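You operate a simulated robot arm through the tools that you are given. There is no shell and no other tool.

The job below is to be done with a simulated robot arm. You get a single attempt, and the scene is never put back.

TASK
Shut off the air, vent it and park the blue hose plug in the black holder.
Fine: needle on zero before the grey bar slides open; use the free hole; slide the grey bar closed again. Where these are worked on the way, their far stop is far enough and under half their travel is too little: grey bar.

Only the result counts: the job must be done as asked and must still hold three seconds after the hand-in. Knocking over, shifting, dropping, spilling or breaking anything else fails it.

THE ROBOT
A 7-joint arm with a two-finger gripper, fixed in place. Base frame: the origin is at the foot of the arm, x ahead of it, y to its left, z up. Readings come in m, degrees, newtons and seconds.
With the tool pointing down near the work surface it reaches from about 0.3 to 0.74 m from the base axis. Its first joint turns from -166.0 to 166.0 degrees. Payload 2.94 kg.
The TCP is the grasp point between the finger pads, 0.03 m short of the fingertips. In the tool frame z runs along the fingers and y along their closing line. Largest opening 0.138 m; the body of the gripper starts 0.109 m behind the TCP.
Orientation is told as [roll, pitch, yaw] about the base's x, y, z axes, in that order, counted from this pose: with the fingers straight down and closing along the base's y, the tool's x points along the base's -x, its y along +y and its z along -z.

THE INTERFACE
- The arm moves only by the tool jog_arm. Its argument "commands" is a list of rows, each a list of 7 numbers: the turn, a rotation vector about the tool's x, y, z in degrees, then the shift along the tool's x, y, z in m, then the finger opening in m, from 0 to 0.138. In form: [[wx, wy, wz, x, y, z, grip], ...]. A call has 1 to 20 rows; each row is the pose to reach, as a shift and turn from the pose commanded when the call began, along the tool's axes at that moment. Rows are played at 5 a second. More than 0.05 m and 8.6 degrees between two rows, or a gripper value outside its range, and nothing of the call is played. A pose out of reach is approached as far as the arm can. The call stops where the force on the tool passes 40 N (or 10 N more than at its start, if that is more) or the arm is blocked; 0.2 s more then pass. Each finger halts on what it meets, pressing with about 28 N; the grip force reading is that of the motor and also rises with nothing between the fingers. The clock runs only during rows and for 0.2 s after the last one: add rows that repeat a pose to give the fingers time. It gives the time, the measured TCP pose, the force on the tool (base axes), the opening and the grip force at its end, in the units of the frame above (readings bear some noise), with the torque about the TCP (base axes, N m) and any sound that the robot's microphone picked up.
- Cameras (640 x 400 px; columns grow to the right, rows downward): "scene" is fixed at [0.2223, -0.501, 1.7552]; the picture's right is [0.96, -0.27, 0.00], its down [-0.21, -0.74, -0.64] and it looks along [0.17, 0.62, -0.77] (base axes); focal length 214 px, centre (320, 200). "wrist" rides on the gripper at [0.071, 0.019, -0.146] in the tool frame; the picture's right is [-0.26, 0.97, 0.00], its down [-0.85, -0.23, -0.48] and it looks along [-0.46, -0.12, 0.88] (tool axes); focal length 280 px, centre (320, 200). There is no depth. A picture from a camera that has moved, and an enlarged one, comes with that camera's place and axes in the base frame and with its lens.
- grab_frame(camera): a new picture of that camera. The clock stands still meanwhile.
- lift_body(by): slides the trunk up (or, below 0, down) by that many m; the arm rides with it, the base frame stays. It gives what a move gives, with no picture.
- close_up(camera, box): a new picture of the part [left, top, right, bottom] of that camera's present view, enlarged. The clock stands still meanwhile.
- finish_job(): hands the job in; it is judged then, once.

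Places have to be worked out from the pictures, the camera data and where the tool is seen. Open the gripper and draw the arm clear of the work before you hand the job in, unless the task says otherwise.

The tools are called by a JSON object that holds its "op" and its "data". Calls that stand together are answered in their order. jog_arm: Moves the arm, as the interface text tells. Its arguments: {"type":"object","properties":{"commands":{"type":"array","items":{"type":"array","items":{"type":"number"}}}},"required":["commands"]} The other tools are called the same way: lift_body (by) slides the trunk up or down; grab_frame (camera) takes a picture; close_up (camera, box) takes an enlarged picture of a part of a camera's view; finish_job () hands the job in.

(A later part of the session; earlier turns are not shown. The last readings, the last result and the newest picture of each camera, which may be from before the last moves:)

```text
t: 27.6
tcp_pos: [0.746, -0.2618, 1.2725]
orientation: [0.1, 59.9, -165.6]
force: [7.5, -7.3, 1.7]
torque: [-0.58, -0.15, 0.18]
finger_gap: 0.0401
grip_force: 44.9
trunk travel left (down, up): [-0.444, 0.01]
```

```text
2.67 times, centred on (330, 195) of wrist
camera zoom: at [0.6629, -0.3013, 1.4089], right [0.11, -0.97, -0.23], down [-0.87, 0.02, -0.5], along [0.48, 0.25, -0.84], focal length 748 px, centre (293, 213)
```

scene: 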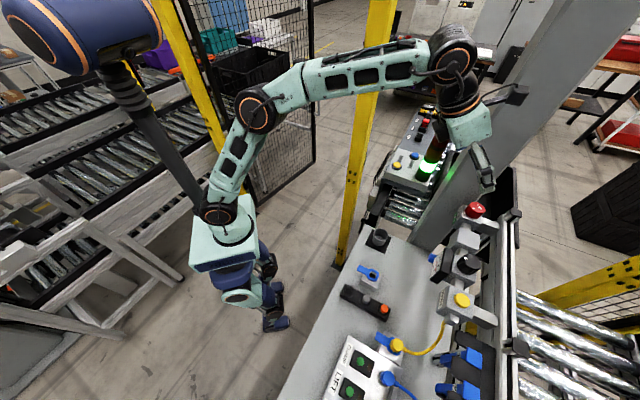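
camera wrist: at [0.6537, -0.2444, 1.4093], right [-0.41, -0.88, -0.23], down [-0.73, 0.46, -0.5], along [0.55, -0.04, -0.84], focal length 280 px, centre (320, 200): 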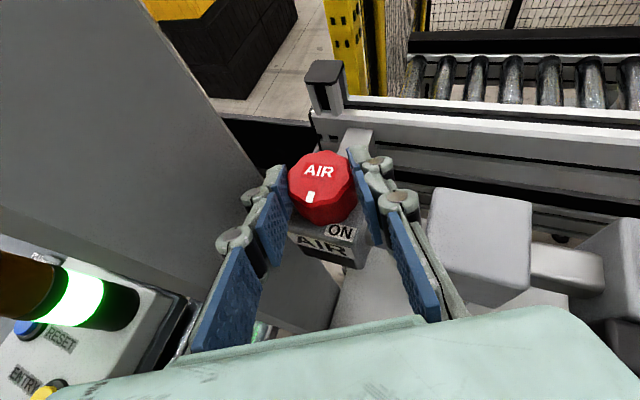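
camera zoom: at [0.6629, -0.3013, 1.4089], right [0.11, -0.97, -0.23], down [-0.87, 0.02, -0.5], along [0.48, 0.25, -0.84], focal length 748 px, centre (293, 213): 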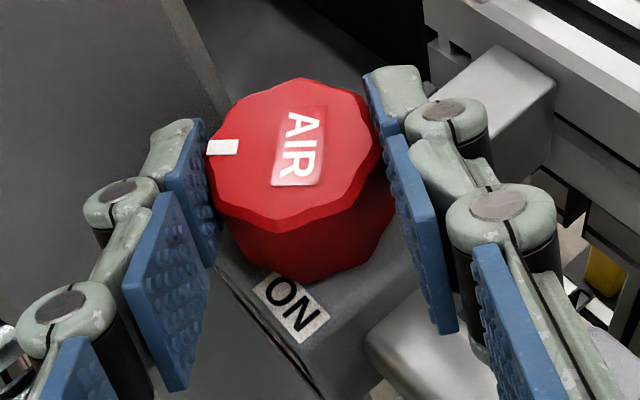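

The mark hasn't moved further (still ≈90° azimuth) while the hand turned, so the knob is at its OFF stop. I open and back straight off along the finger axis.

{"op": "jog_arm", "data": {"commands": [[0, 0, 0, 0, 0, 0, 0.06], [0, 0, 0, 0, 0, 0, 0.08], [0, 0, 0, 0, 0, 0, 0.08], [0, 0, 0, 0, 0, -0.03, 0.08], [0, 0, 0, 0.005, 0, -0.06, 0.08], [0, 0, 0, 0.02, 0, -0.095, 0.08], [0, 0, 0, 0.04, 0, -0.13, 0.08], [0, 0, 0, 0.04, 0, -0.13, 0.08]]}}

{"op": "grab_frame", "data": {"camera": "wrist"}}

{"op": "close_up", "data": {"camera": "scene", "box": [430, 200, 510, 260]}}

```text
t: 29.4
tcp_pos: [0.655, -0.2826, 1.3728]
orientation: [0.1, 59.9, -165.6]
force: [-0.1, 0.5, 0.9]
torque: [-0.01, 0.02, 0.0]
finger_gap: 0.0799
grip_force: 0.2
trunk travel left (down, up): [-0.444, 0.01]
```

```text
taken
camera wrist: at [0.5715, -0.3228, 1.5088], right [0.11, -0.97, -0.23], down [-0.87, 0.01, -0.5], along [0.48, 0.25, -0.84], focal length 280 px, centre (320, 200)
```

wrist: 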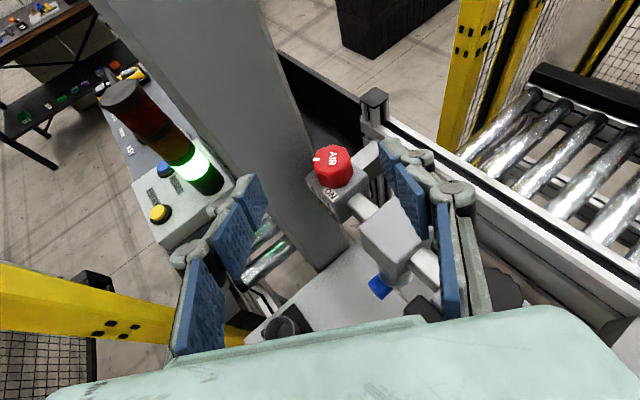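

```text
6.67 times, centred on (470, 230) of scene
camera zoom: at [0.2223, -0.501, 1.7552], right [0.96, -0.27, 0.0], down [-0.21, -0.74, -0.64], along [0.17, 0.62, -0.77], focal length 1430 px, centre (-680, 0)
```

zoom: 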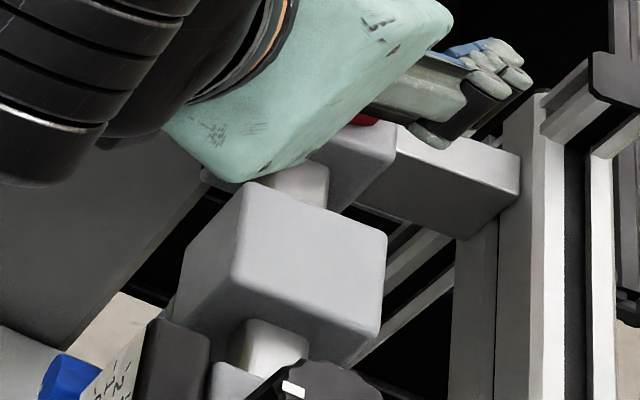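

Now to VENT. I lift to a safe height, swing the tool around to azimuth ≈ -39°, and close the fingers on the way.

{"op": "jog_arm", "data": {"commands": [[-6.6, 0, 3.81, 0.0009, 0.0128, -0.0205, 0.06], [-13.2, 0, 7.63, 0.0017, 0.0256, -0.041, 0.04], [-19.8, 0, 11.44, 0.0026, 0.0384, -0.0615, 0.02], [-26.4, 0, 15.26, 0.0035, 0.0513, -0.082, 0.0], [-33.0, 0, 19.07, 0.0044, 0.0641, -0.1024, 0.0], [-39.6, 0, 22.9, 0.0052, 0.0769, -0.1229, 0.0], [-46.2, 0, 26.7, 0.0061, 0.0897, -0.1434, 0.0], [-46.2, 0, 26.7, 0.0061, 0.0897, -0.1434, 0.0]]}}

{"op": "grab_frame", "data": {"camera": "wrist"}}

```text
t: 31.2
tcp_pos: [0.5592, -0.4022, 1.4486]
orientation: [0.0, 60.1, 140.9]
force: [-0.1, -0.1, 0.8]
torque: [0.08, -0.02, 0.07]
finger_gap: 0.0002
grip_force: 28.0
trunk travel left (down, up): [-0.444, 0.01]
```

```text
taken
camera wrist: at [0.476, -0.3588, 1.5846], right [-0.71, -0.67, -0.23], down [-0.5, 0.71, -0.5], along [0.49, -0.24, -0.84], focal length 280 px, centre (320, 200)
```

wrist: 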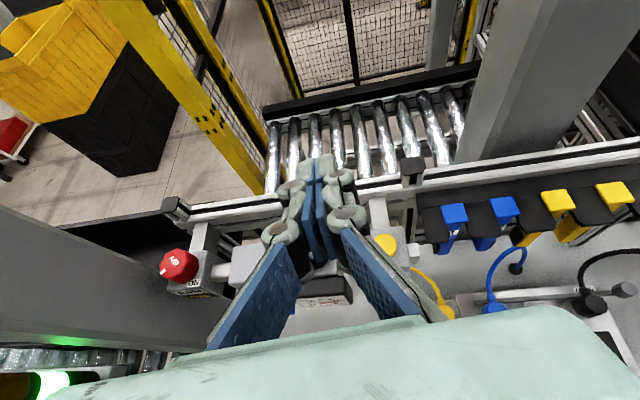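

AIR shows its mark turned. I zoom in to refine the VENT button and check the gauge, which is partly hidden behind the fingers.

{"op": "close_up", "data": {"camera": "wrist", "box": [340, 190, 460, 300]}}

{"op": "close_up", "data": {"camera": "wrist", "box": [140, 220, 320, 330]}}

{"op": "close_up", "data": {"camera": "scene", "box": [420, 230, 500, 330]}}

```text
3.64 times, centred on (400, 245) of wrist
camera zoom: at [0.476, -0.3588, 1.5846], right [-0.71, -0.67, -0.23], down [-0.5, 0.71, -0.5], along [0.49, -0.24, -0.84], focal length 1020 px, centre (29, 36)
```

zoom: 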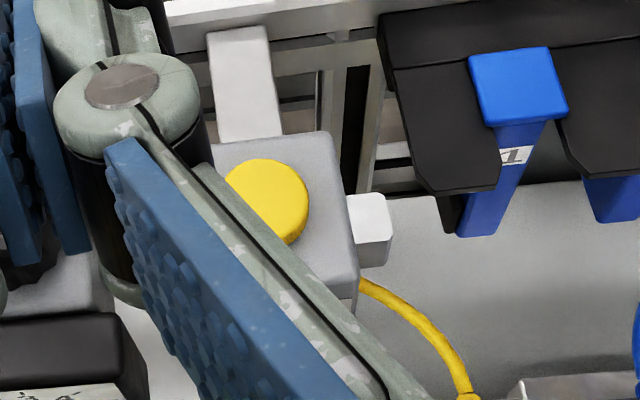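

```text
3.56 times, centred on (230, 275) of wrist
camera zoom: at [0.476, -0.3588, 1.5846], right [-0.71, -0.67, -0.23], down [-0.5, 0.71, -0.5], along [0.49, -0.24, -0.84], focal length 997 px, centre (640, -67)
```

zoom: 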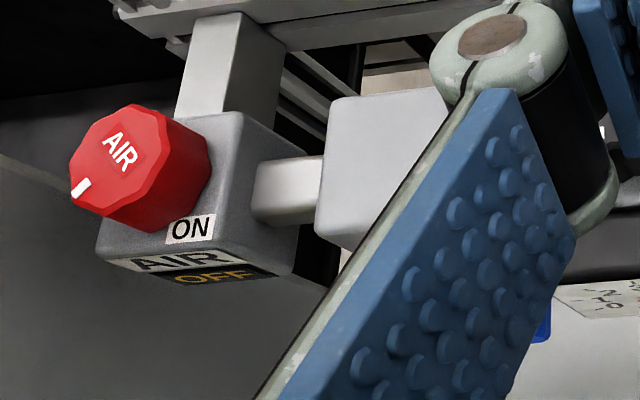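

```text
4.00 times, centred on (460, 280) of scene
camera zoom: at [0.2223, -0.501, 1.7552], right [0.96, -0.27, 0.0], down [-0.21, -0.74, -0.64], along [0.17, 0.62, -0.77], focal length 858 px, centre (-240, -120)
```

zoom: 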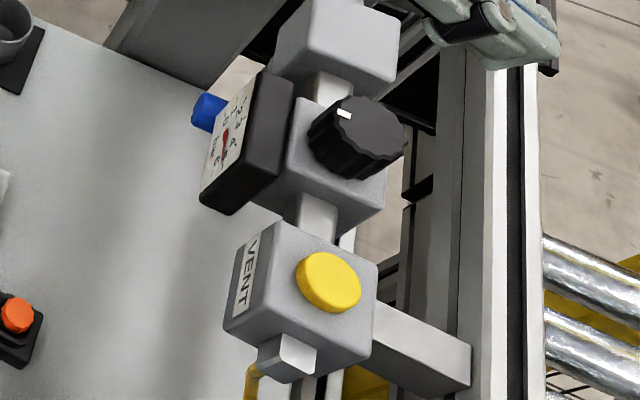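

The AIR window still reads OFF. I untilt the closed fingers to 30° and move above the VENT button.

{"op": "jog_arm", "data": {"commands": [[0, -7.5, 0, -0.0201, 0.0098, 0.019, 0.0], [0, -15, 0, -0.0403, 0.0195, 0.038, 0.0], [0, -22.5, 0, -0.0604, 0.0293, 0.057, 0.0], [0, -30, 0, -0.0805, 0.039, 0.0759, 0.0], [0, -30, 0, -0.0805, 0.039, 0.0759, 0.0]]}}

{"op": "grab_frame", "data": {"camera": "wrist"}}

{"op": "close_up", "data": {"camera": "scene", "box": [400, 210, 510, 330]}}

```text
t: 32.4
tcp_pos: [0.555, -0.4458, 1.3409]
orientation: [0.0, 29.9, 141.0]
force: [0.6, -0.1, -0.2]
torque: [-0.03, -0.01, -0.02]
finger_gap: 0.0
grip_force: 28.5
trunk travel left (down, up): [-0.444, 0.01]
```

```text
taken
camera wrist: at [0.5333, -0.4518, 1.5047], right [-0.78, -0.61, -0.13], down [-0.61, 0.79, -0.01], along [0.11, 0.07, -0.99], focal length 280 px, centre (320, 200)
```

wrist: 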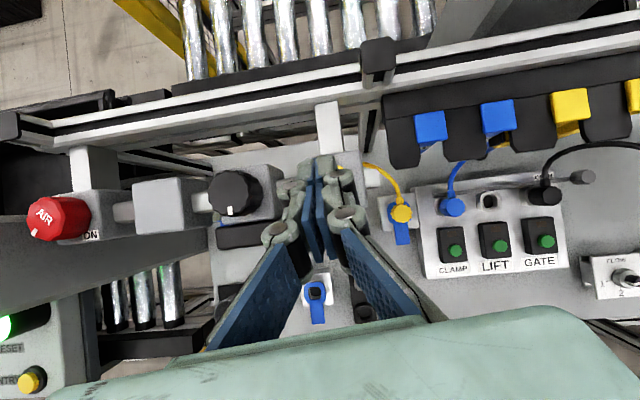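

```text
3.33 times, centred on (455, 270) of scene
camera zoom: at [0.2223, -0.501, 1.7552], right [0.96, -0.27, 0.0], down [-0.21, -0.74, -0.64], along [0.17, 0.62, -0.77], focal length 715 px, centre (-130, -33)
```

zoom: 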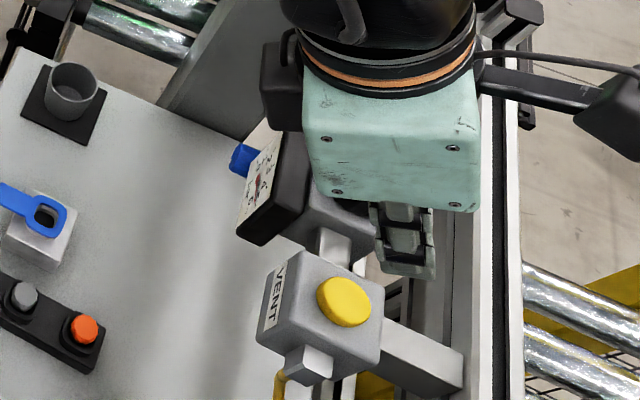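

The fingertips hide the button, as expected if I'm right above it. I zoom in to check what is visible around the tips.

{"op": "close_up", "data": {"camera": "wrist", "box": [280, 130, 400, 220]}}

{"op": "close_up", "data": {"camera": "scene", "box": [432, 225, 472, 290]}}

{"op": "close_up", "data": {"camera": "wrist", "box": [380, 150, 620, 290]}}

```text
4.44 times, centred on (340, 175) of wrist
camera zoom: at [0.5333, -0.4518, 1.5047], right [-0.78, -0.61, -0.13], down [-0.61, 0.79, -0.01], along [0.11, 0.07, -0.99], focal length 1246 px, centre (231, 311)
```

zoom: 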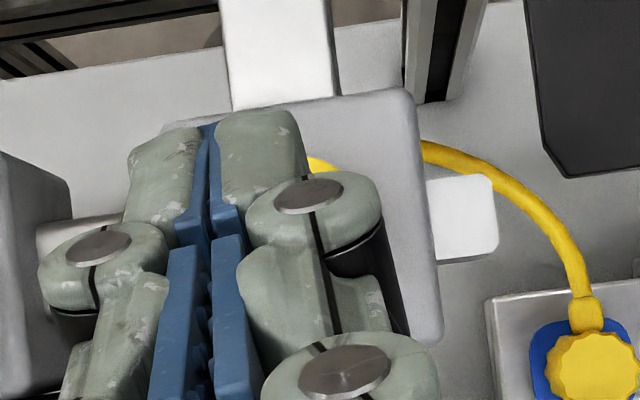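

```text
6.15 times, centred on (452, 258) of scene
camera zoom: at [0.2223, -0.501, 1.7552], right [0.96, -0.27, 0.0], down [-0.21, -0.74, -0.64], along [0.17, 0.62, -0.77], focal length 1320 px, centre (-492, -154)
```

zoom: 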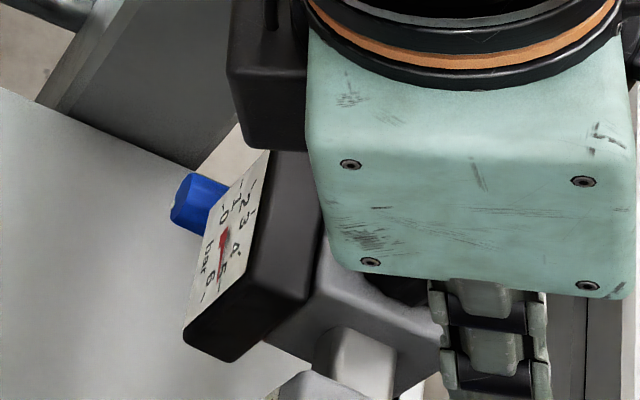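

```text
2.67 times, centred on (500, 220) of wrist
camera zoom: at [0.5333, -0.4518, 1.5047], right [-0.78, -0.61, -0.13], down [-0.61, 0.79, -0.01], along [0.11, 0.07, -0.99], focal length 748 px, centre (-160, 147)
```

zoom: 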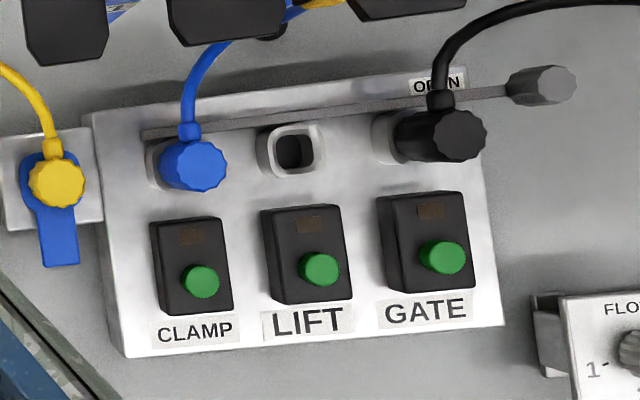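

The VENT box centre works out near (0.562,-0.455), right under the tips. I nudge outward a few mm and descend to just above the button.

{"op": "jog_arm", "data": {"commands": [[0, 0, 0, -0.0015, 0.001, 0.0195, 0.0], [0, 0, 0, -0.0081, 0.002, 0.03, 0.0], [0, 0, 0, -0.018, 0.0026, 0.0473, 0.0], [0, 0, 0, -0.018, 0.0026, 0.0473, 0.0]]}}

{"op": "close_up", "data": {"camera": "scene", "box": [420, 230, 500, 330]}}

{"op": "close_up", "data": {"camera": "wrist", "box": [280, 130, 400, 220]}}

```text
t: 33.4
tcp_pos: [0.5624, -0.4533, 1.2922]
orientation: [0.0, 29.9, 141.0]
force: [0.2, 0.5, 0.8]
torque: [0.04, 0.02, -0.03]
finger_gap: 0.0
grip_force: 27.7
trunk travel left (down, up): [-0.444, 0.01]
```

```text
4.00 times, centred on (460, 280) of scene
camera zoom: at [0.2223, -0.501, 1.7552], right [0.96, -0.27, 0.0], down [-0.21, -0.74, -0.64], along [0.17, 0.62, -0.77], focal length 858 px, centre (-240, -120)
```

zoom: 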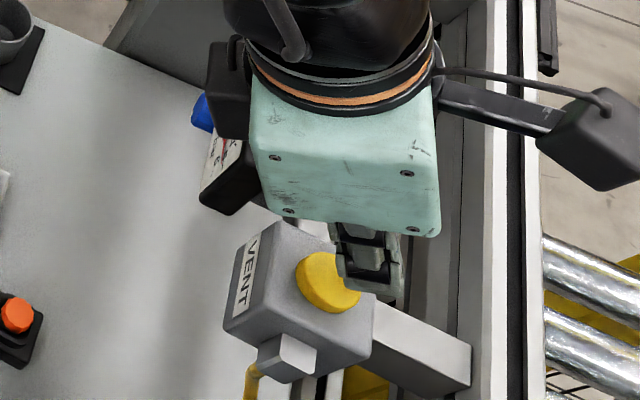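

```text
4.44 times, centred on (340, 175) of wrist
camera zoom: at [0.5403, -0.4599, 1.4549], right [-0.78, -0.61, -0.13], down [-0.61, 0.79, -0.01], along [0.11, 0.07, -0.99], focal length 1246 px, centre (231, 311)
```

zoom: 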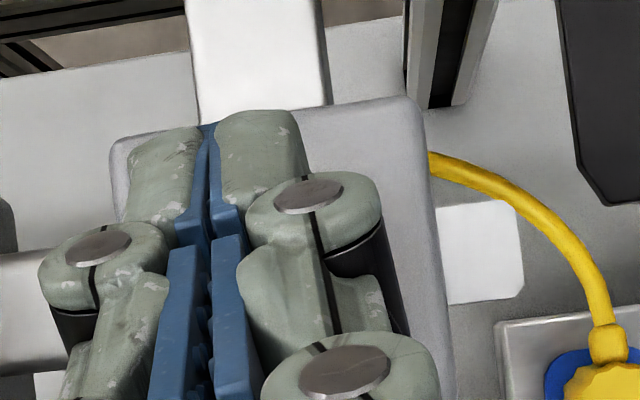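

The contact corner of the fingertips projects right onto the button centre. I descend in small steps and watch the force.

{"op": "jog_arm", "data": {"commands": [[0, 0, 0, -0.004, 0, 0.0069, 0.0], [0, 0, 0, -0.006, 0, 0.0104, 0.0], [0, 0, 0, -0.007, 0, 0.0121, 0.0], [0, 0, 0, -0.008, 0, 0.0139, 0.0], [0, 0, 0, -0.008, 0, 0.0139, 0.0]]}}

{"op": "close_up", "data": {"camera": "scene", "box": [420, 230, 500, 330]}}

```text
t: 34.6
tcp_pos: [0.5614, -0.4532, 1.2761]
orientation: [0.0, 30.1, 141.1]
force: [1.8, 0.0, 3.1]
torque: [-0.02, -0.07, 0.0]
finger_gap: 0.0058
grip_force: 28.2
trunk travel left (down, up): [-0.444, 0.01]
```

```text
4.00 times, centred on (460, 280) of scene
camera zoom: at [0.2223, -0.501, 1.7552], right [0.96, -0.27, 0.0], down [-0.21, -0.74, -0.64], along [0.17, 0.62, -0.77], focal length 858 px, centre (-240, -120)
```

zoom: 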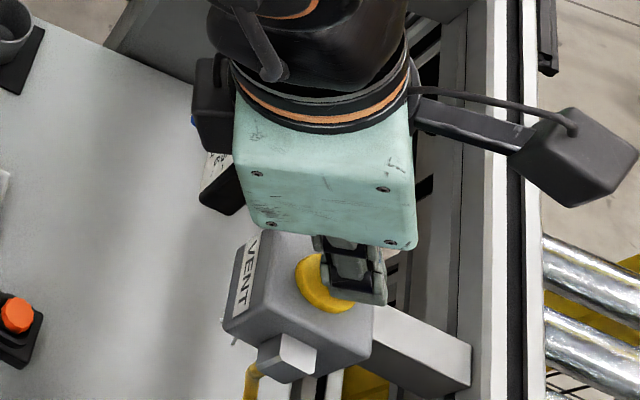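

First contact: 3 N upward with the corner at z≈1.244. I press on a few mm more and hold briefly.

{"op": "jog_arm", "data": {"commands": [[0, 0, 0, -0.001, 0, 0.0017, 0.0], [0, 0, 0, -0.002, 0, 0.0035, 0.0], [0, 0, 0, -0.003, 0, 0.0052, 0.0], [0, 0, 0, -0.003, 0, 0.0052, 0.0], [0, 0, 0, -0.003, 0, 0.0052, 0.0]]}}

{"op": "close_up", "data": {"camera": "scene", "box": [430, 245, 490, 320]}}

{"op": "grab_frame", "data": {"camera": "wrist"}}

```text
t: 35.8
tcp_pos: [0.5598, -0.4544, 1.2722]
orientation: [0.1, 30.3, 141.1]
force: [5.6, -2.5, 17.5]
torque: [-0.1, -0.2, 0.03]
finger_gap: 0.006
grip_force: 28.2
trunk travel left (down, up): [-0.444, 0.01]
```

```text
5.33 times, centred on (460, 282) of scene
camera zoom: at [0.2223, -0.501, 1.7552], right [0.96, -0.27, 0.0], down [-0.21, -0.74, -0.64], along [0.17, 0.62, -0.77], focal length 1144 px, centre (-427, -240)
```

zoom: 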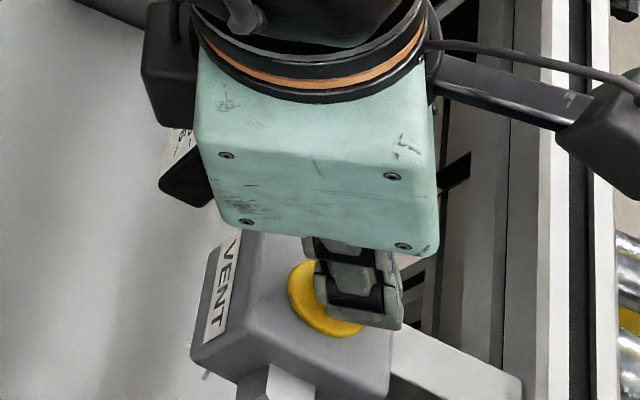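

```text
taken
camera wrist: at [0.5387, -0.4594, 1.4358], right [-0.78, -0.61, -0.13], down [-0.61, 0.79, -0.02], along [0.11, 0.07, -0.99], focal length 280 px, centre (320, 200)
```

wrist: 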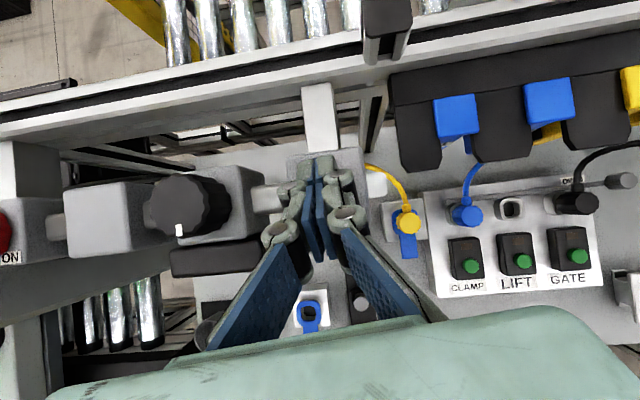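

About 17 N now, and a small grey pin has appeared at the lower left of the VENT box. I zoom in on it and on the gauge before pressing further.

{"op": "close_up", "data": {"camera": "scene", "box": [436, 285, 476, 325]}}

{"op": "close_up", "data": {"camera": "scene", "box": [435, 250, 465, 290]}}

```text
10.00 times, centred on (456, 305) of scene
camera zoom: at [0.2223, -0.501, 1.7552], right [0.96, -0.27, 0.0], down [-0.21, -0.74, -0.64], along [0.17, 0.62, -0.77], focal length 2145 px, centre (-1040, -850)
```

zoom: 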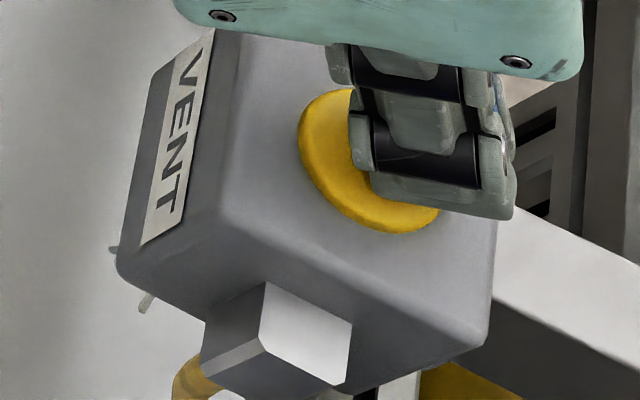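

```text
10.00 times, centred on (450, 270) of scene
camera zoom: at [0.2223, -0.501, 1.7552], right [0.96, -0.27, 0.0], down [-0.21, -0.74, -0.64], along [0.17, 0.62, -0.77], focal length 2145 px, centre (-980, -500)
```

zoom: 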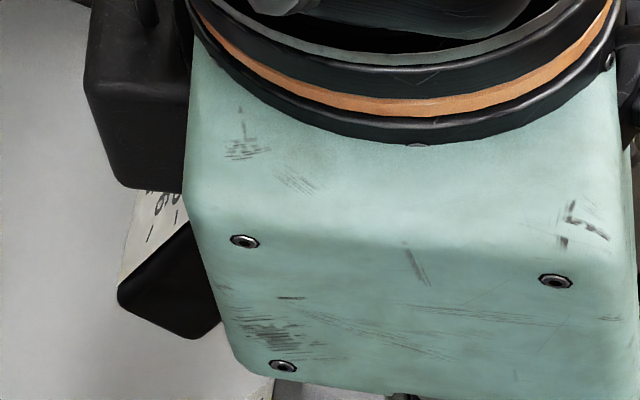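

Small grey strips are sticking out from the VENT outlet, which looks like air venting while the button is pressed. I press a touch more and hold for several seconds.

{"op": "jog_arm", "data": {"commands": [[0, 0, 0, -0.0005, 0, 0.0009, 0.0], [0, 0, 0, -0.0005, 0, 0.0009, 0.0], [0, 0, 0, -0.0005, 0, 0.0009, 0.0], [0, 0, 0, -0.0005, 0, 0.0009, 0.0], [0, 0, 0, -0.0005, 0, 0.0009, 0.0], [0, 0, 0, -0.0005, 0, 0.0009, 0.0], [0, 0, 0, -0.0005, 0, 0.0009, 0.0], [0, 0, 0, -0.0005, 0, 0.0009, 0.0], [0, 0, 0, -0.0005, 0, 0.0009, 0.0], [0, 0, 0, -0.0005, 0, 0.0009, 0.0], [0, 0, 0, -0.0005, 0, 0.0009, 0.0], [0, 0, 0, -0.0005, 0, 0.0009, 0.0], [0, 0, 0, -0.0005, 0, 0.0009, 0.0], [0, 0, 0, -0.0005, 0, 0.0009, 0.0], [0, 0, 0, -0.0005, 0, 0.0009, 0.0], [0, 0, 0, -0.0005, 0, 0.0009, 0.0], [0, 0, 0, -0.0005, 0, 0.0009, 0.0], [0, 0, 0, -0.0005, 0, 0.0009, 0.0], [0, 0, 0, -0.0005, 0, 0.0009, 0.0], [0, 0, 0, -0.0005, 0, 0.0009, 0.0]]}}

{"op": "close_up", "data": {"camera": "scene", "box": [430, 260, 480, 325]}}

```text
t: 40.0
tcp_pos: [0.5591, -0.4524, 1.2722]
orientation: [0.1, 30.3, 141.1]
force: [4.1, -2.6, 23.3]
torque: [-0.13, -0.18, 0.0]
finger_gap: 0.0061
grip_force: 28.1
trunk travel left (down, up): [-0.444, 0.01]
```

```text
6.15 times, centred on (455, 292) of scene
camera zoom: at [0.2223, -0.501, 1.7552], right [0.96, -0.27, 0.0], down [-0.21, -0.74, -0.64], along [0.17, 0.62, -0.77], focal length 1320 px, centre (-511, -369)
```

zoom: 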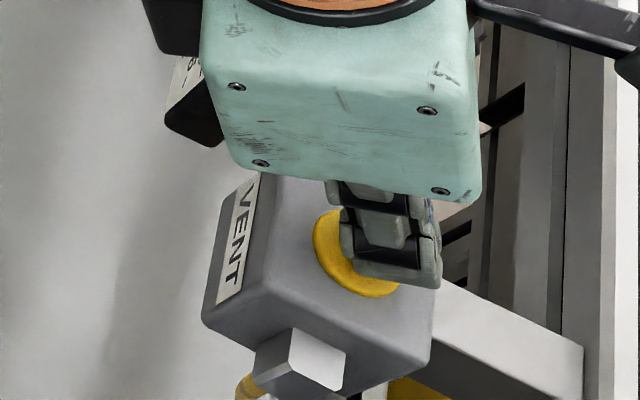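

The strips have gone slack, so the flow has stopped. I lift off and look at the gauge.

{"op": "jog_arm", "data": {"commands": [[0, 0, 0, 0.0125, 0, -0.0217, 0.0], [0, 0, 0, 0.03, 0, -0.052, 0.0], [0, 0, 0, 0.05, 0, -0.0866, 0.0], [0, 0, 0, 0.055, 0.03, -0.105, 0.0], [0, 0, 0, 0.055, 0.06, -0.125, 0.0], [0, 0, 0, 0.055, 0.06, -0.125, 0.0]]}}

{"op": "close_up", "data": {"camera": "scene", "box": [430, 240, 490, 320]}}

{"op": "grab_frame", "data": {"camera": "wrist"}}

```text
t: 41.4
tcp_pos: [0.5096, -0.4905, 1.4052]
orientation: [0.1, 30.0, 141.1]
force: [1.1, 0.3, 0.0]
torque: [-0.04, -0.01, 0.01]
finger_gap: 0.0002
grip_force: 28.3
trunk travel left (down, up): [-0.444, 0.01]
```

```text
5.00 times, centred on (460, 280) of scene
camera zoom: at [0.2223, -0.501, 1.7552], right [0.96, -0.27, 0.0], down [-0.21, -0.74, -0.64], along [0.17, 0.62, -0.77], focal length 1072 px, centre (-380, -200)
```

zoom: 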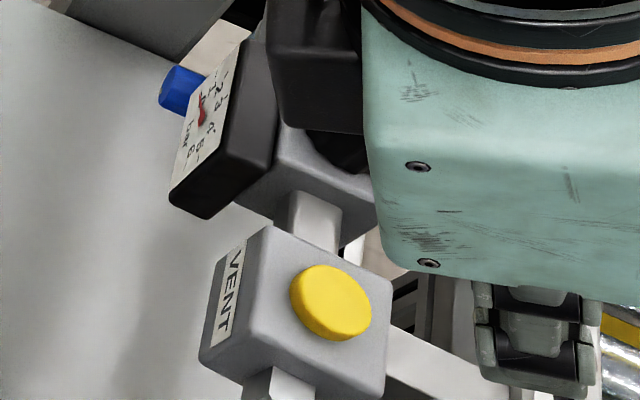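

```text
taken
camera wrist: at [0.489, -0.4971, 1.5678], right [-0.78, -0.61, -0.13], down [-0.61, 0.79, -0.01], along [0.11, 0.07, -0.99], focal length 280 px, centre (320, 200)
```

wrist: 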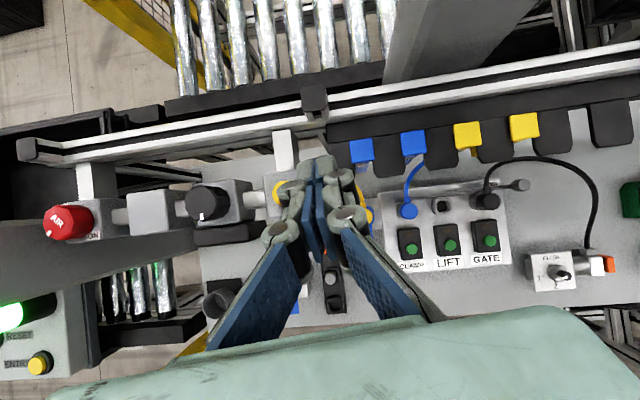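

I zoom tightly on the gauge to read the needle.

{"op": "close_up", "data": {"camera": "scene", "box": [430, 245, 460, 270]}}

{"op": "close_up", "data": {"camera": "scene", "box": [426, 246, 450, 278]}}

```text
16.00 times, centred on (445, 258) of scene
camera zoom: at [0.2223, -0.501, 1.7552], right [0.96, -0.27, 0.0], down [-0.21, -0.74, -0.64], along [0.17, 0.62, -0.77], focal length 3432 px, centre (-1680, -720)
```

zoom: 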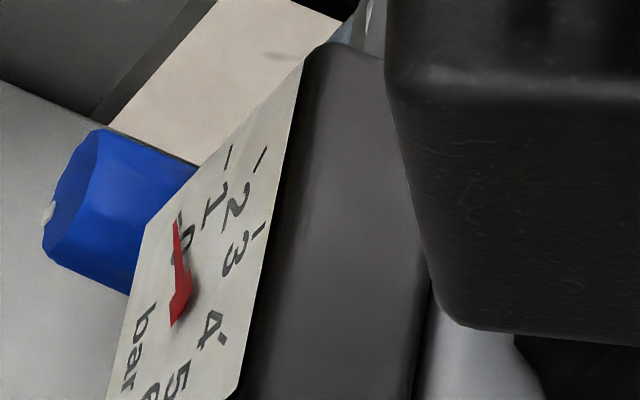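

```text
12.50 times, centred on (438, 262) of scene
camera zoom: at [0.2223, -0.501, 1.7552], right [0.96, -0.27, 0.0], down [-0.21, -0.74, -0.64], along [0.17, 0.62, -0.77], focal length 2681 px, centre (-1155, -575)
```

zoom: 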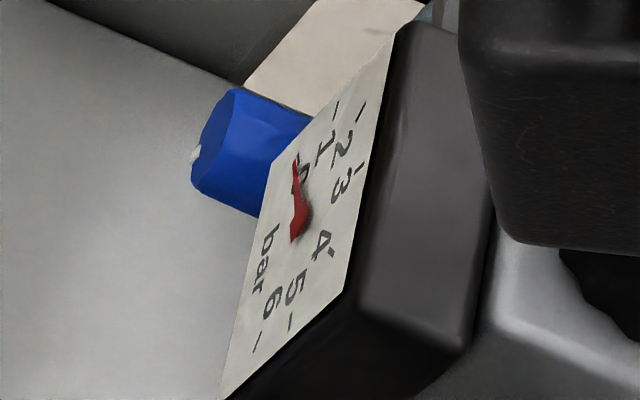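

The needle lies on 0. Next the grey bar: I move the camera over the plug panel for a close look at the bar, its label and the plugs.

{"op": "close_up", "data": {"camera": "wrist", "box": [380, 160, 540, 280]}}

{"op": "close_up", "data": {"camera": "wrist", "box": [460, 165, 540, 225]}}

```text
3.33 times, centred on (460, 220) of wrist
camera zoom: at [0.489, -0.4971, 1.5678], right [-0.78, -0.61, -0.13], down [-0.61, 0.79, -0.01], along [0.11, 0.07, -0.99], focal length 935 px, centre (-147, 133)
```

zoom: 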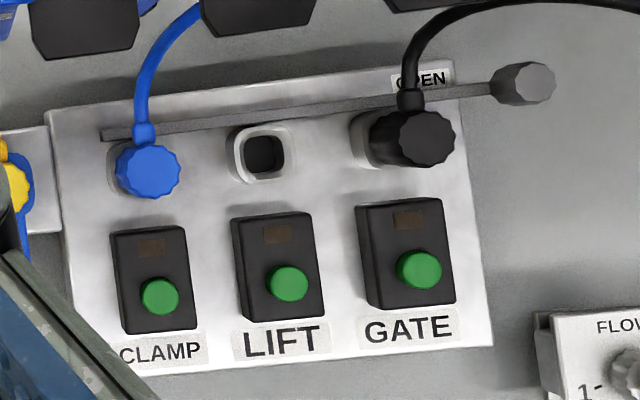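

```text
6.67 times, centred on (500, 195) of wrist
camera zoom: at [0.489, -0.4971, 1.5678], right [-0.78, -0.61, -0.13], down [-0.61, 0.79, -0.01], along [0.11, 0.07, -0.99], focal length 1869 px, centre (-880, 233)
```

zoom: 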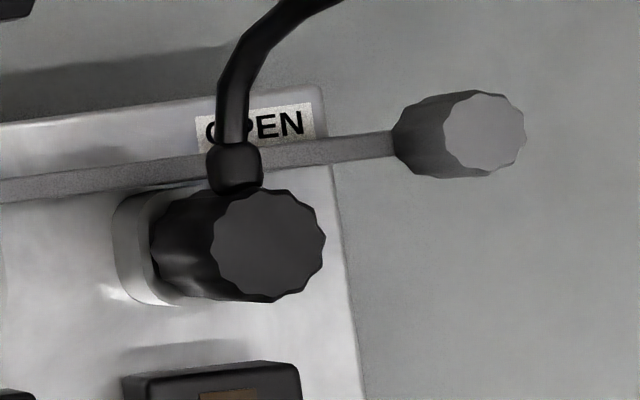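

The needle reads zero and the bar carries an OPEN label by its round handle, which I place near (0.264,-0.71,0.99). I travel over there at safe height, turn to azimuth -45° so the fingers close along the bar, and look.

{"op": "jog_arm", "data": {"commands": [[-0.34, 0, 0.59, -0.0152, 0.0359, 0.0111, 0.0], [-0.68, 0, 1.17, -0.0304, 0.0719, 0.0223, 0.0], [-1.02, 0, 1.76, -0.0456, 0.1078, 0.0334, 0.0], [-1.36, 0, 2.35, -0.0608, 0.1438, 0.0446, 0.02], [-1.69, 0, 2.93, -0.0759, 0.1797, 0.0557, 0.04], [-2.03, 0, 3.52, -0.0911, 0.2157, 0.0669, 0.06], [-2.37, 0, 4.11, -0.1063, 0.2516, 0.078, 0.07], [-2.71, 0, 4.69, -0.1215, 0.2876, 0.0892, 0.07], [-3.05, 0, 5.28, -0.1367, 0.3235, 0.1003, 0.07], [-3.05, 0, 5.28, -0.1367, 0.3235, 0.1003, 0.07]]}}

{"op": "grab_frame", "data": {"camera": "wrist"}}

{"op": "close_up", "data": {"camera": "scene", "box": [425, 225, 495, 320]}}

```text
t: 43.6
tcp_pos: [0.2549, -0.7002, 1.2508]
orientation: [0.0, 30.0, 135.0]
force: [1.3, 0.5, 0.3]
torque: [-0.04, 0.01, 0.03]
finger_gap: 0.0702
grip_force: 0.0
trunk travel left (down, up): [-0.444, 0.01]
```

```text
taken
camera wrist: at [0.2332, -0.7051, 1.4137], right [-0.84, -0.52, -0.13], down [-0.52, 0.85, -0.01], along [0.12, 0.06, -0.99], focal length 280 px, centre (320, 200)
```

wrist: 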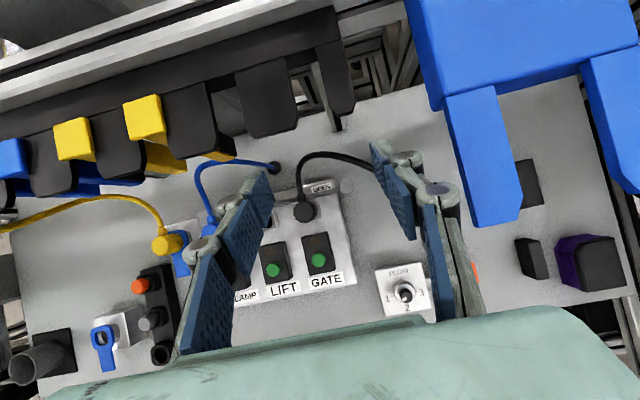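

```text
4.21 times, centred on (460, 272) of scene
camera zoom: at [0.2223, -0.501, 1.7552], right [0.96, -0.27, 0.0], down [-0.21, -0.74, -0.64], along [0.17, 0.62, -0.77], focal length 903 px, centre (-270, -105)
```

zoom: 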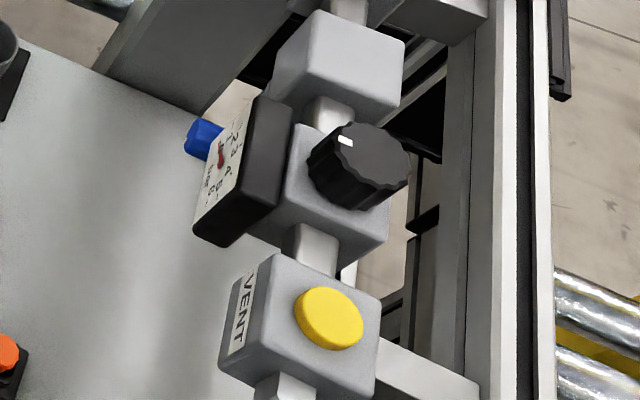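

A large blue structure appears at the upper right of this view, close to the tool. I inspect it before going any lower.

{"op": "close_up", "data": {"camera": "wrist", "box": [400, 0, 640, 240]}}

{"op": "close_up", "data": {"camera": "wrist", "box": [230, 130, 400, 260]}}

{"op": "grab_frame", "data": {"camera": "scene"}}

```text
1.67 times, centred on (520, 120) of wrist
camera zoom: at [0.2332, -0.7051, 1.4137], right [-0.84, -0.52, -0.13], down [-0.52, 0.85, -0.01], along [0.12, 0.06, -0.99], focal length 467 px, centre (-13, 333)
```

zoom: 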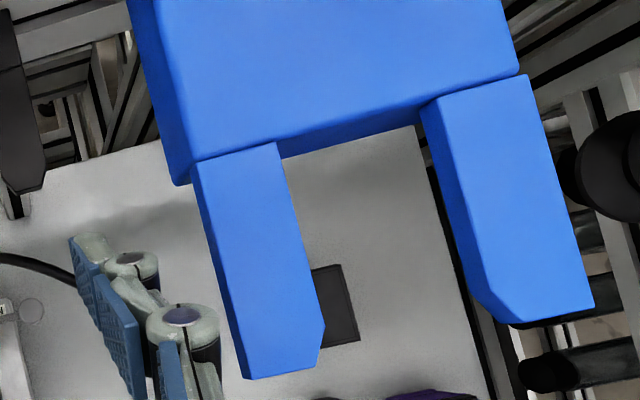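

```text
3.08 times, centred on (315, 195) of wrist
camera zoom: at [0.2332, -0.7051, 1.4137], right [-0.84, -0.52, -0.13], down [-0.52, 0.85, -0.01], along [0.12, 0.06, -0.99], focal length 863 px, centre (335, 215)
```

zoom: 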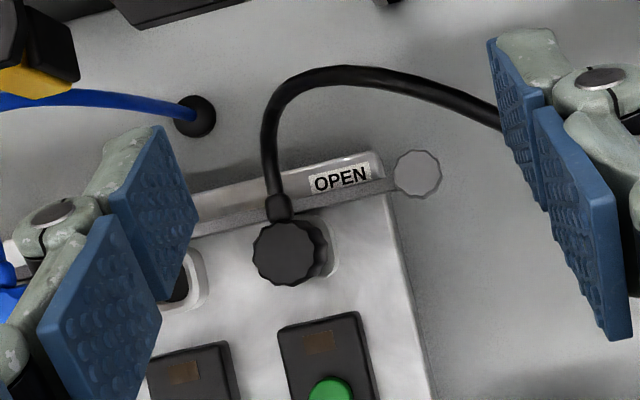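

```text
taken
```

scene: 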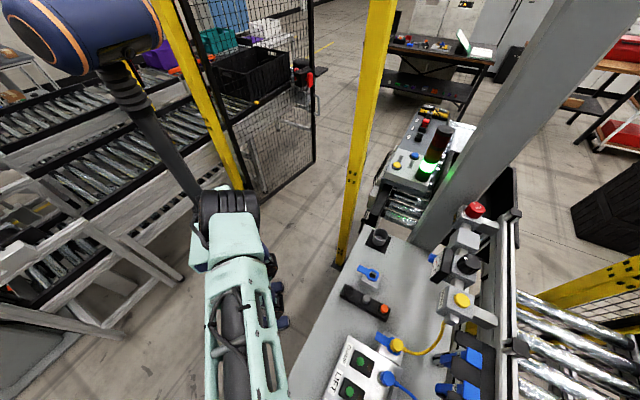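

I need the blue fork's distance, so I shift 6 cm away from it along the bench and compare the views.

{"op": "jog_arm", "data": {"commands": [[0, 0, 0, 0, -0.03, 0, 0.07], [0, 0, 0, 0, -0.06, 0, 0.07], [0, 0, 0, 0, -0.06, 0, 0.07]]}}

{"op": "grab_frame", "data": {"camera": "wrist"}}

{"op": "close_up", "data": {"camera": "wrist", "box": [400, 0, 640, 240]}}

```text
t: 44.4
tcp_pos: [0.2971, -0.658, 1.2493]
orientation: [0.0, 30.1, 135.0]
force: [0.0, -0.9, 0.1]
torque: [-0.01, 0.01, -0.03]
finger_gap: 0.0699
grip_force: 0.1
trunk travel left (down, up): [-0.444, 0.01]
```

```text
taken
camera wrist: at [0.2751, -0.6618, 1.4118], right [-0.84, -0.52, -0.13], down [-0.52, 0.85, -0.01], along [0.12, 0.06, -0.99], focal length 280 px, centre (320, 200)
```

wrist: 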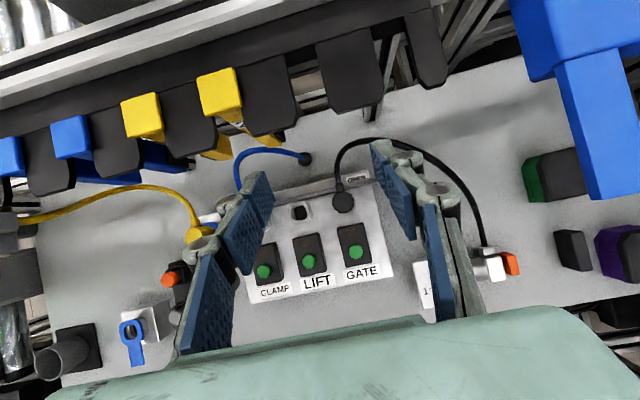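

```text
1.67 times, centred on (520, 120) of wrist
camera zoom: at [0.2751, -0.6618, 1.4118], right [-0.84, -0.52, -0.13], down [-0.52, 0.85, -0.01], along [0.12, 0.06, -0.99], focal length 467 px, centre (-13, 333)
```

zoom: 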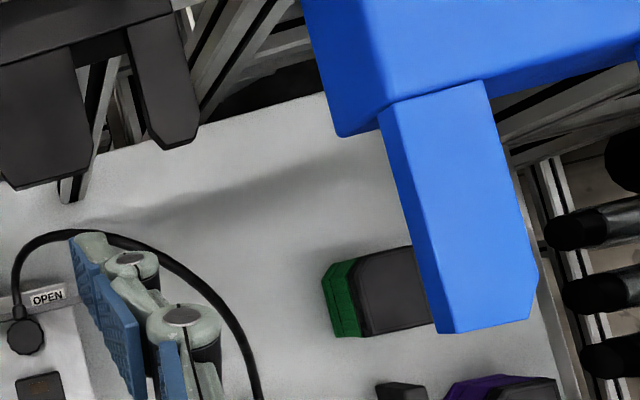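

The fork is static and sits at about z 1.22–1.25, starting 7 cm past the handle and pointing toward the operator side, so I must keep the hand clear of it. I move back and tilt up to see the handle, hose and fork from the front.

{"op": "jog_arm", "data": {"commands": [[0, 6, 0, -0.033, -0.0072, -0.0121, 0.07], [0, 12, 0, -0.066, -0.0144, -0.0243, 0.07], [0, 18, 0, -0.0991, -0.0217, -0.0364, 0.07], [0, 24, 0, -0.1321, -0.0289, -0.0486, 0.07], [0, 30, 0, -0.1651, -0.0361, -0.0607, 0.07], [0, 30, 0, -0.1651, -0.0361, -0.0607, 0.07]]}}

{"op": "grab_frame", "data": {"camera": "wrist"}}

```text
t: 45.8
tcp_pos: [0.2021, -0.5077, 1.2209]
orientation: [0.1, 60.1, 134.9]
force: [0.5, -0.1, 0.7]
torque: [0.03, 0.01, 0.01]
finger_gap: 0.07
grip_force: 0.1
trunk travel left (down, up): [-0.444, 0.01]
```

```text
taken
camera wrist: at [0.1234, -0.4554, 1.357], right [-0.78, -0.59, -0.23], down [-0.43, 0.75, -0.5], along [0.46, -0.29, -0.84], focal length 280 px, centre (320, 200)
```

wrist: 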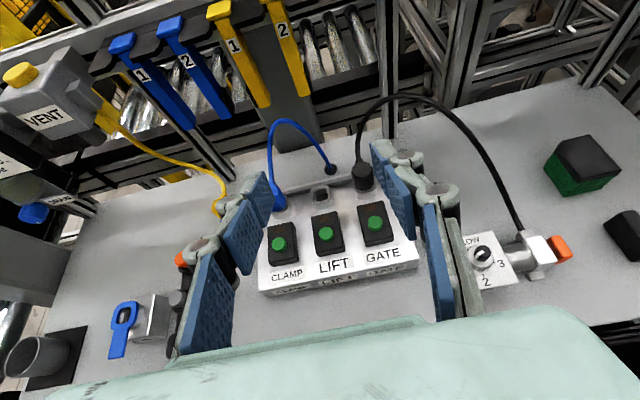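

Good oblique view: both hoses arch up and outward, and nothing blocks the panel front. I zoom in on the bar, handle and plugs.

{"op": "close_up", "data": {"camera": "wrist", "box": [250, 80, 430, 220]}}

{"op": "close_up", "data": {"camera": "wrist", "box": [330, 130, 410, 200]}}

{"op": "close_up", "data": {"camera": "wrist", "box": [250, 150, 350, 230]}}

```text
2.86 times, centred on (340, 150) of wrist
camera zoom: at [0.1234, -0.4554, 1.357], right [-0.78, -0.59, -0.23], down [-0.43, 0.75, -0.5], along [0.46, -0.29, -0.84], focal length 801 px, centre (263, 343)
```

zoom: 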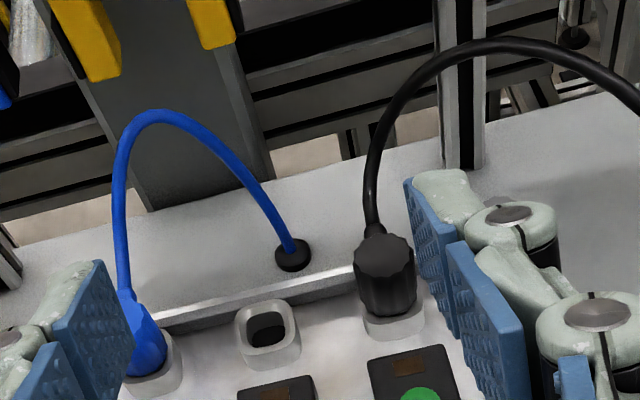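

```text
5.71 times, centred on (370, 165) of wrist
camera zoom: at [0.1234, -0.4554, 1.357], right [-0.78, -0.59, -0.23], down [-0.43, 0.75, -0.5], along [0.46, -0.29, -0.84], focal length 1602 px, centre (34, 400)
```

zoom: 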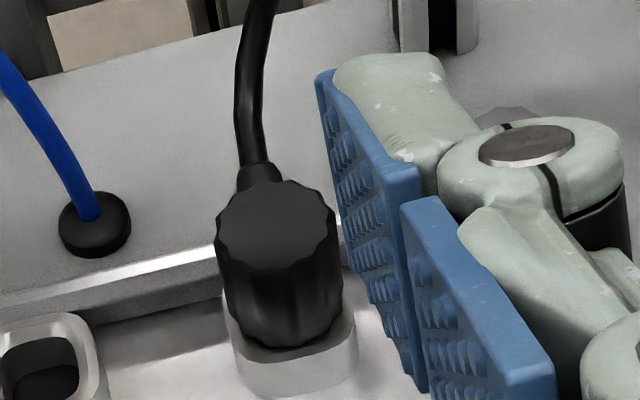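

```text
5.00 times, centred on (300, 190) of wrist
camera zoom: at [0.1234, -0.4554, 1.357], right [-0.78, -0.59, -0.23], down [-0.43, 0.75, -0.5], along [0.46, -0.29, -0.84], focal length 1402 px, centre (420, 250)
```

zoom: 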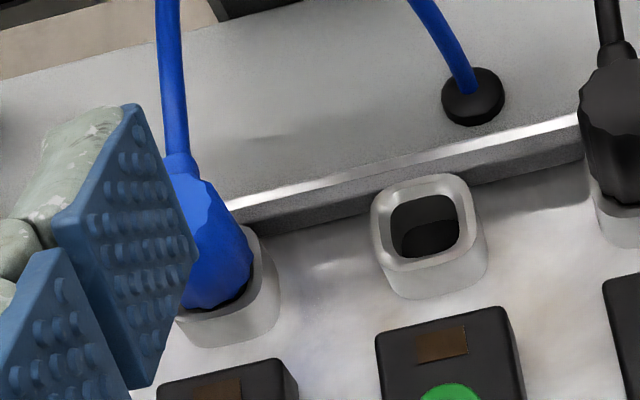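

The black hose arches to z≈1.07 about 3 cm beyond the handle, so I want the camera and its bracket on the robot side, away from hose, levers and fork. I untilt at a free spot, then turn the wrist back half a turn.

{"op": "jog_arm", "data": {"commands": [[0, -7.5, 0, 0.004, -0.012, -0.0003, 0.07], [0, -15, 0, 0.008, -0.024, -0.0006, 0.07], [0, -22.5, 0, 0.0121, -0.0361, -0.0008, 0.07], [0, -30, 0, 0.0161, -0.0481, -0.0011, 0.07], [0, -37.5, 0, 0.0201, -0.0601, -0.0014, 0.07], [0, -45, 0, 0.0242, -0.0722, -0.0017, 0.07], [0, -52.5, 0, 0.0282, -0.0842, -0.0019, 0.07], [0, -60, 0, 0.0322, -0.0962, -0.0022, 0.07], [0, -60, 0, 0.0322, -0.0962, -0.0022, 0.07]]}}

{"op": "jog_arm", "data": {"commands": [[0, 0, -8.5, 0, 0, 0, 0.07], [0, 0, -17, 0, 0, 0, 0.07], [0, 0, -25.5, 0, 0, 0, 0.07], [0, 0, -34, 0, 0, 0, 0.07], [0, 0, -42.5, 0, 0, 0, 0.07], [0, 0, -51, 0, 0, 0, 0.07], [0, 0, -59.5, 0, 0, 0, 0.07], [0, 0, -68, 0, 0, 0, 0.07], [0, 0, -76.5, 0, 0, 0, 0.07], [0, 0, -85, 0, 0, 0, 0.07], [0, 0, -93.5, 0, 0, 0, 0.07], [0, 0, -102, 0, 0, 0, 0.07], [0, 0, -110.5, 0, 0, 0, 0.07], [0, 0, -119, 0, 0, 0, 0.07], [0, 0, -127.5, 0, 0, 0, 0.07], [0, 0, -136, 0, 0, 0, 0.07], [0, 0, -144.5, 0, 0, 0, 0.07], [0, 0, -153, 0, 0, 0, 0.07], [0, 0, -161.5, 0, 0, 0, 0.07], [0, 0, -170, 0, 0, 0, 0.07]]}}

```text
t: 47.8
tcp_pos: [0.2799, -0.4506, 1.2482]
orientation: [0.1, 0.1, 134.9]
force: [-0.6, -0.2, -0.1]
torque: [-0.01, 0.04, -0.01]
finger_gap: 0.0702
grip_force: 0.1
trunk travel left (down, up): [-0.444, 0.01]
```

```text
t: 52.0
tcp_pos: [0.2785, -0.4511, 1.2486]
orientation: [0.0, -0.2, -55.0]
force: [0.5, -0.4, 0.2]
torque: [0.03, -0.01, -0.02]
finger_gap: 0.0699
grip_force: 0.1
trunk travel left (down, up): [-0.444, 0.01]
```

The wrist is turned back with the camera on the robot side. I finish the alignment and move over toward the handle for a front view.

{"op": "jog_arm", "data": {"commands": [[0, 0, -2, -0.02, -0.0234, 0.0197, 0.07], [0, 0, -4, -0.04, -0.0468, 0.0394, 0.07], [0, 0, -6, -0.06, -0.0702, 0.0592, 0.07], [0, 0, -8, -0.08, -0.0936, 0.0789, 0.07], [0, 0, -10, -0.1, -0.117, 0.0986, 0.07], [0, 0, -10, -0.1, -0.117, 0.0986, 0.07]]}}

{"op": "grab_frame", "data": {"camera": "wrist"}}

```text
t: 53.4
tcp_pos: [0.2409, -0.6017, 1.1493]
orientation: [0.0, -0.1, -45.0]
force: [-0.4, -0.4, -0.3]
torque: [0.0, 0.01, 0.01]
finger_gap: 0.0702
grip_force: 0.1
trunk travel left (down, up): [-0.444, 0.01]
```

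```text
taken
camera wrist: at [0.2036, -0.5376, 1.2966], right [0.87, 0.5, 0.0], down [0.44, -0.76, 0.48], along [0.24, -0.41, -0.88], focal length 280 px, centre (320, 200)
```

wrist: 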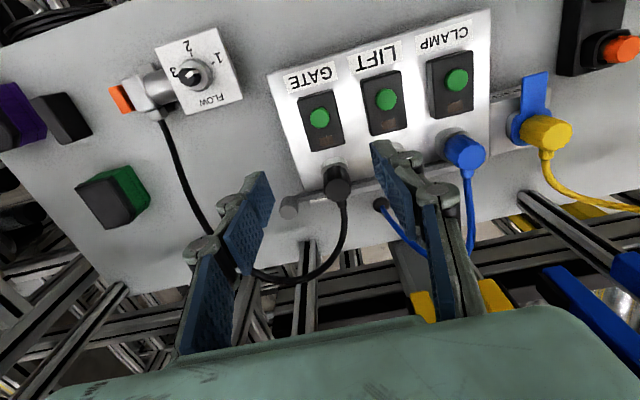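

Handle visible at (290,207), just right of the left finger tip. I zoom in to refine it.

{"op": "close_up", "data": {"camera": "wrist", "box": [250, 140, 390, 250]}}

{"op": "close_up", "data": {"camera": "wrist", "box": [265, 185, 325, 230]}}

```text
3.64 times, centred on (320, 195) of wrist
camera zoom: at [0.2036, -0.5376, 1.2966], right [0.87, 0.5, 0.0], down [0.44, -0.76, 0.48], along [0.24, -0.41, -0.88], focal length 1020 px, centre (320, 218)
```

zoom: 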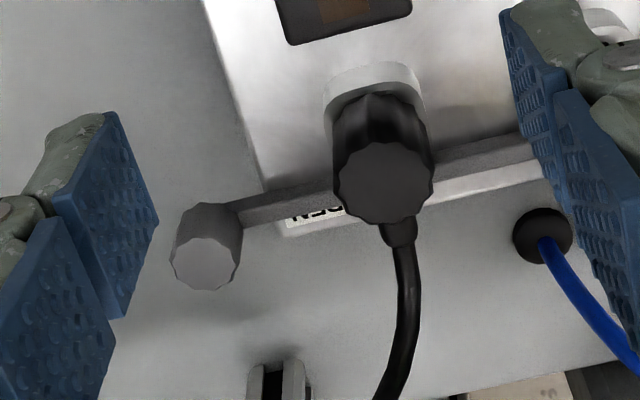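

```text
8.89 times, centred on (295, 208) of wrist
camera zoom: at [0.2036, -0.5376, 1.2966], right [0.87, 0.5, 0.0], down [0.44, -0.76, 0.48], along [0.24, -0.41, -0.88], focal length 2492 px, centre (542, 133)
```

zoom: 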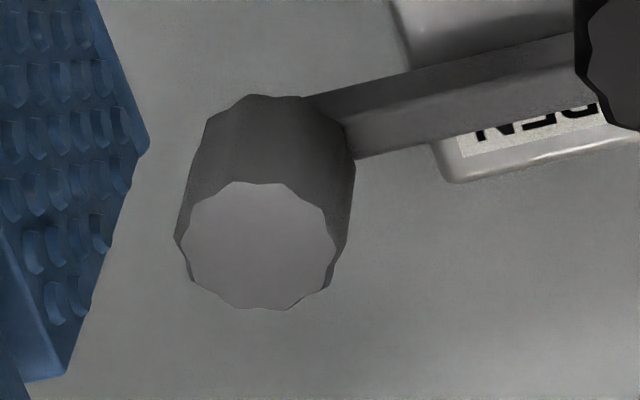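

The handle is a 21 mm decagonal post at about (0.260,-0.717), top z 0.992, and the bar's top is near 0.955. I tilt 32° outward and go to a pre-grasp 10 cm back with a narrow opening, because the black plug is close by.

{"op": "jog_arm", "data": {"commands": [[0, -8, 0, -0.0085, -0.0172, 0.0181, 0.05], [0, -16, 0, -0.017, -0.0343, 0.0362, 0.038], [0, -24, 0, -0.0254, -0.0515, 0.0542, 0.038], [0, -32, 0, -0.0339, -0.0686, 0.0723, 0.038], [0, -32, 0, -0.0339, -0.0686, 0.0723, 0.038]]}}

{"op": "grab_frame", "data": {"camera": "wrist"}}

{"op": "close_up", "data": {"camera": "wrist", "box": [250, 150, 390, 260]}}

```text
t: 54.6
tcp_pos: [0.2153, -0.672, 1.0787]
orientation: [-0.1, -32.1, -45.0]
force: [0.5, 0.7, 0.5]
torque: [0.01, 0.02, 0.0]
finger_gap: 0.038
grip_force: 0.0
trunk travel left (down, up): [-0.444, 0.01]
```

```text
taken
camera wrist: at [0.1312, -0.5604, 1.1661], right [0.84, 0.52, 0.14], down [0.17, -0.49, 0.85], along [0.52, -0.69, -0.5], focal length 280 px, centre (320, 200)
```

wrist: 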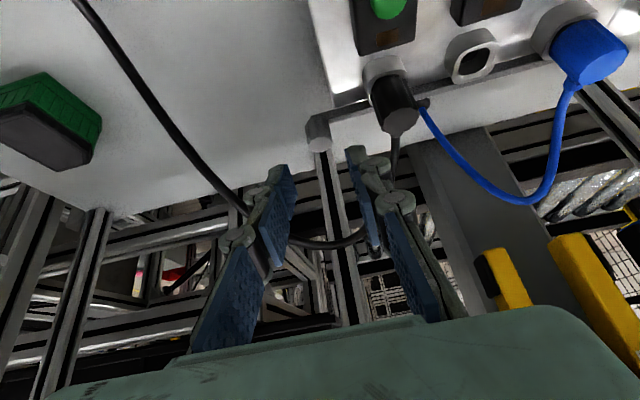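

```text
3.64 times, centred on (320, 205) of wrist
camera zoom: at [0.1312, -0.5604, 1.1661], right [0.84, 0.52, 0.14], down [0.17, -0.49, 0.85], along [0.52, -0.69, -0.5], focal length 1020 px, centre (320, 182)
```

zoom: 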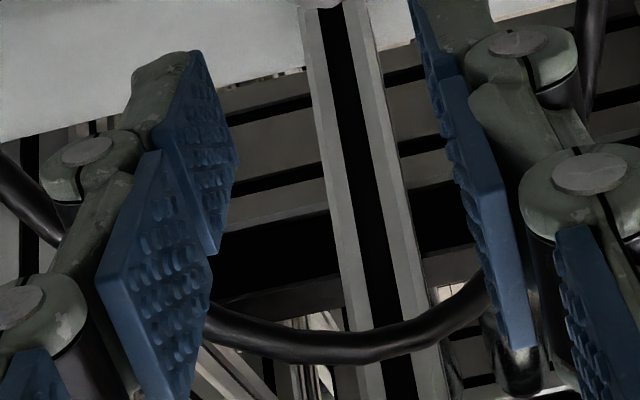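

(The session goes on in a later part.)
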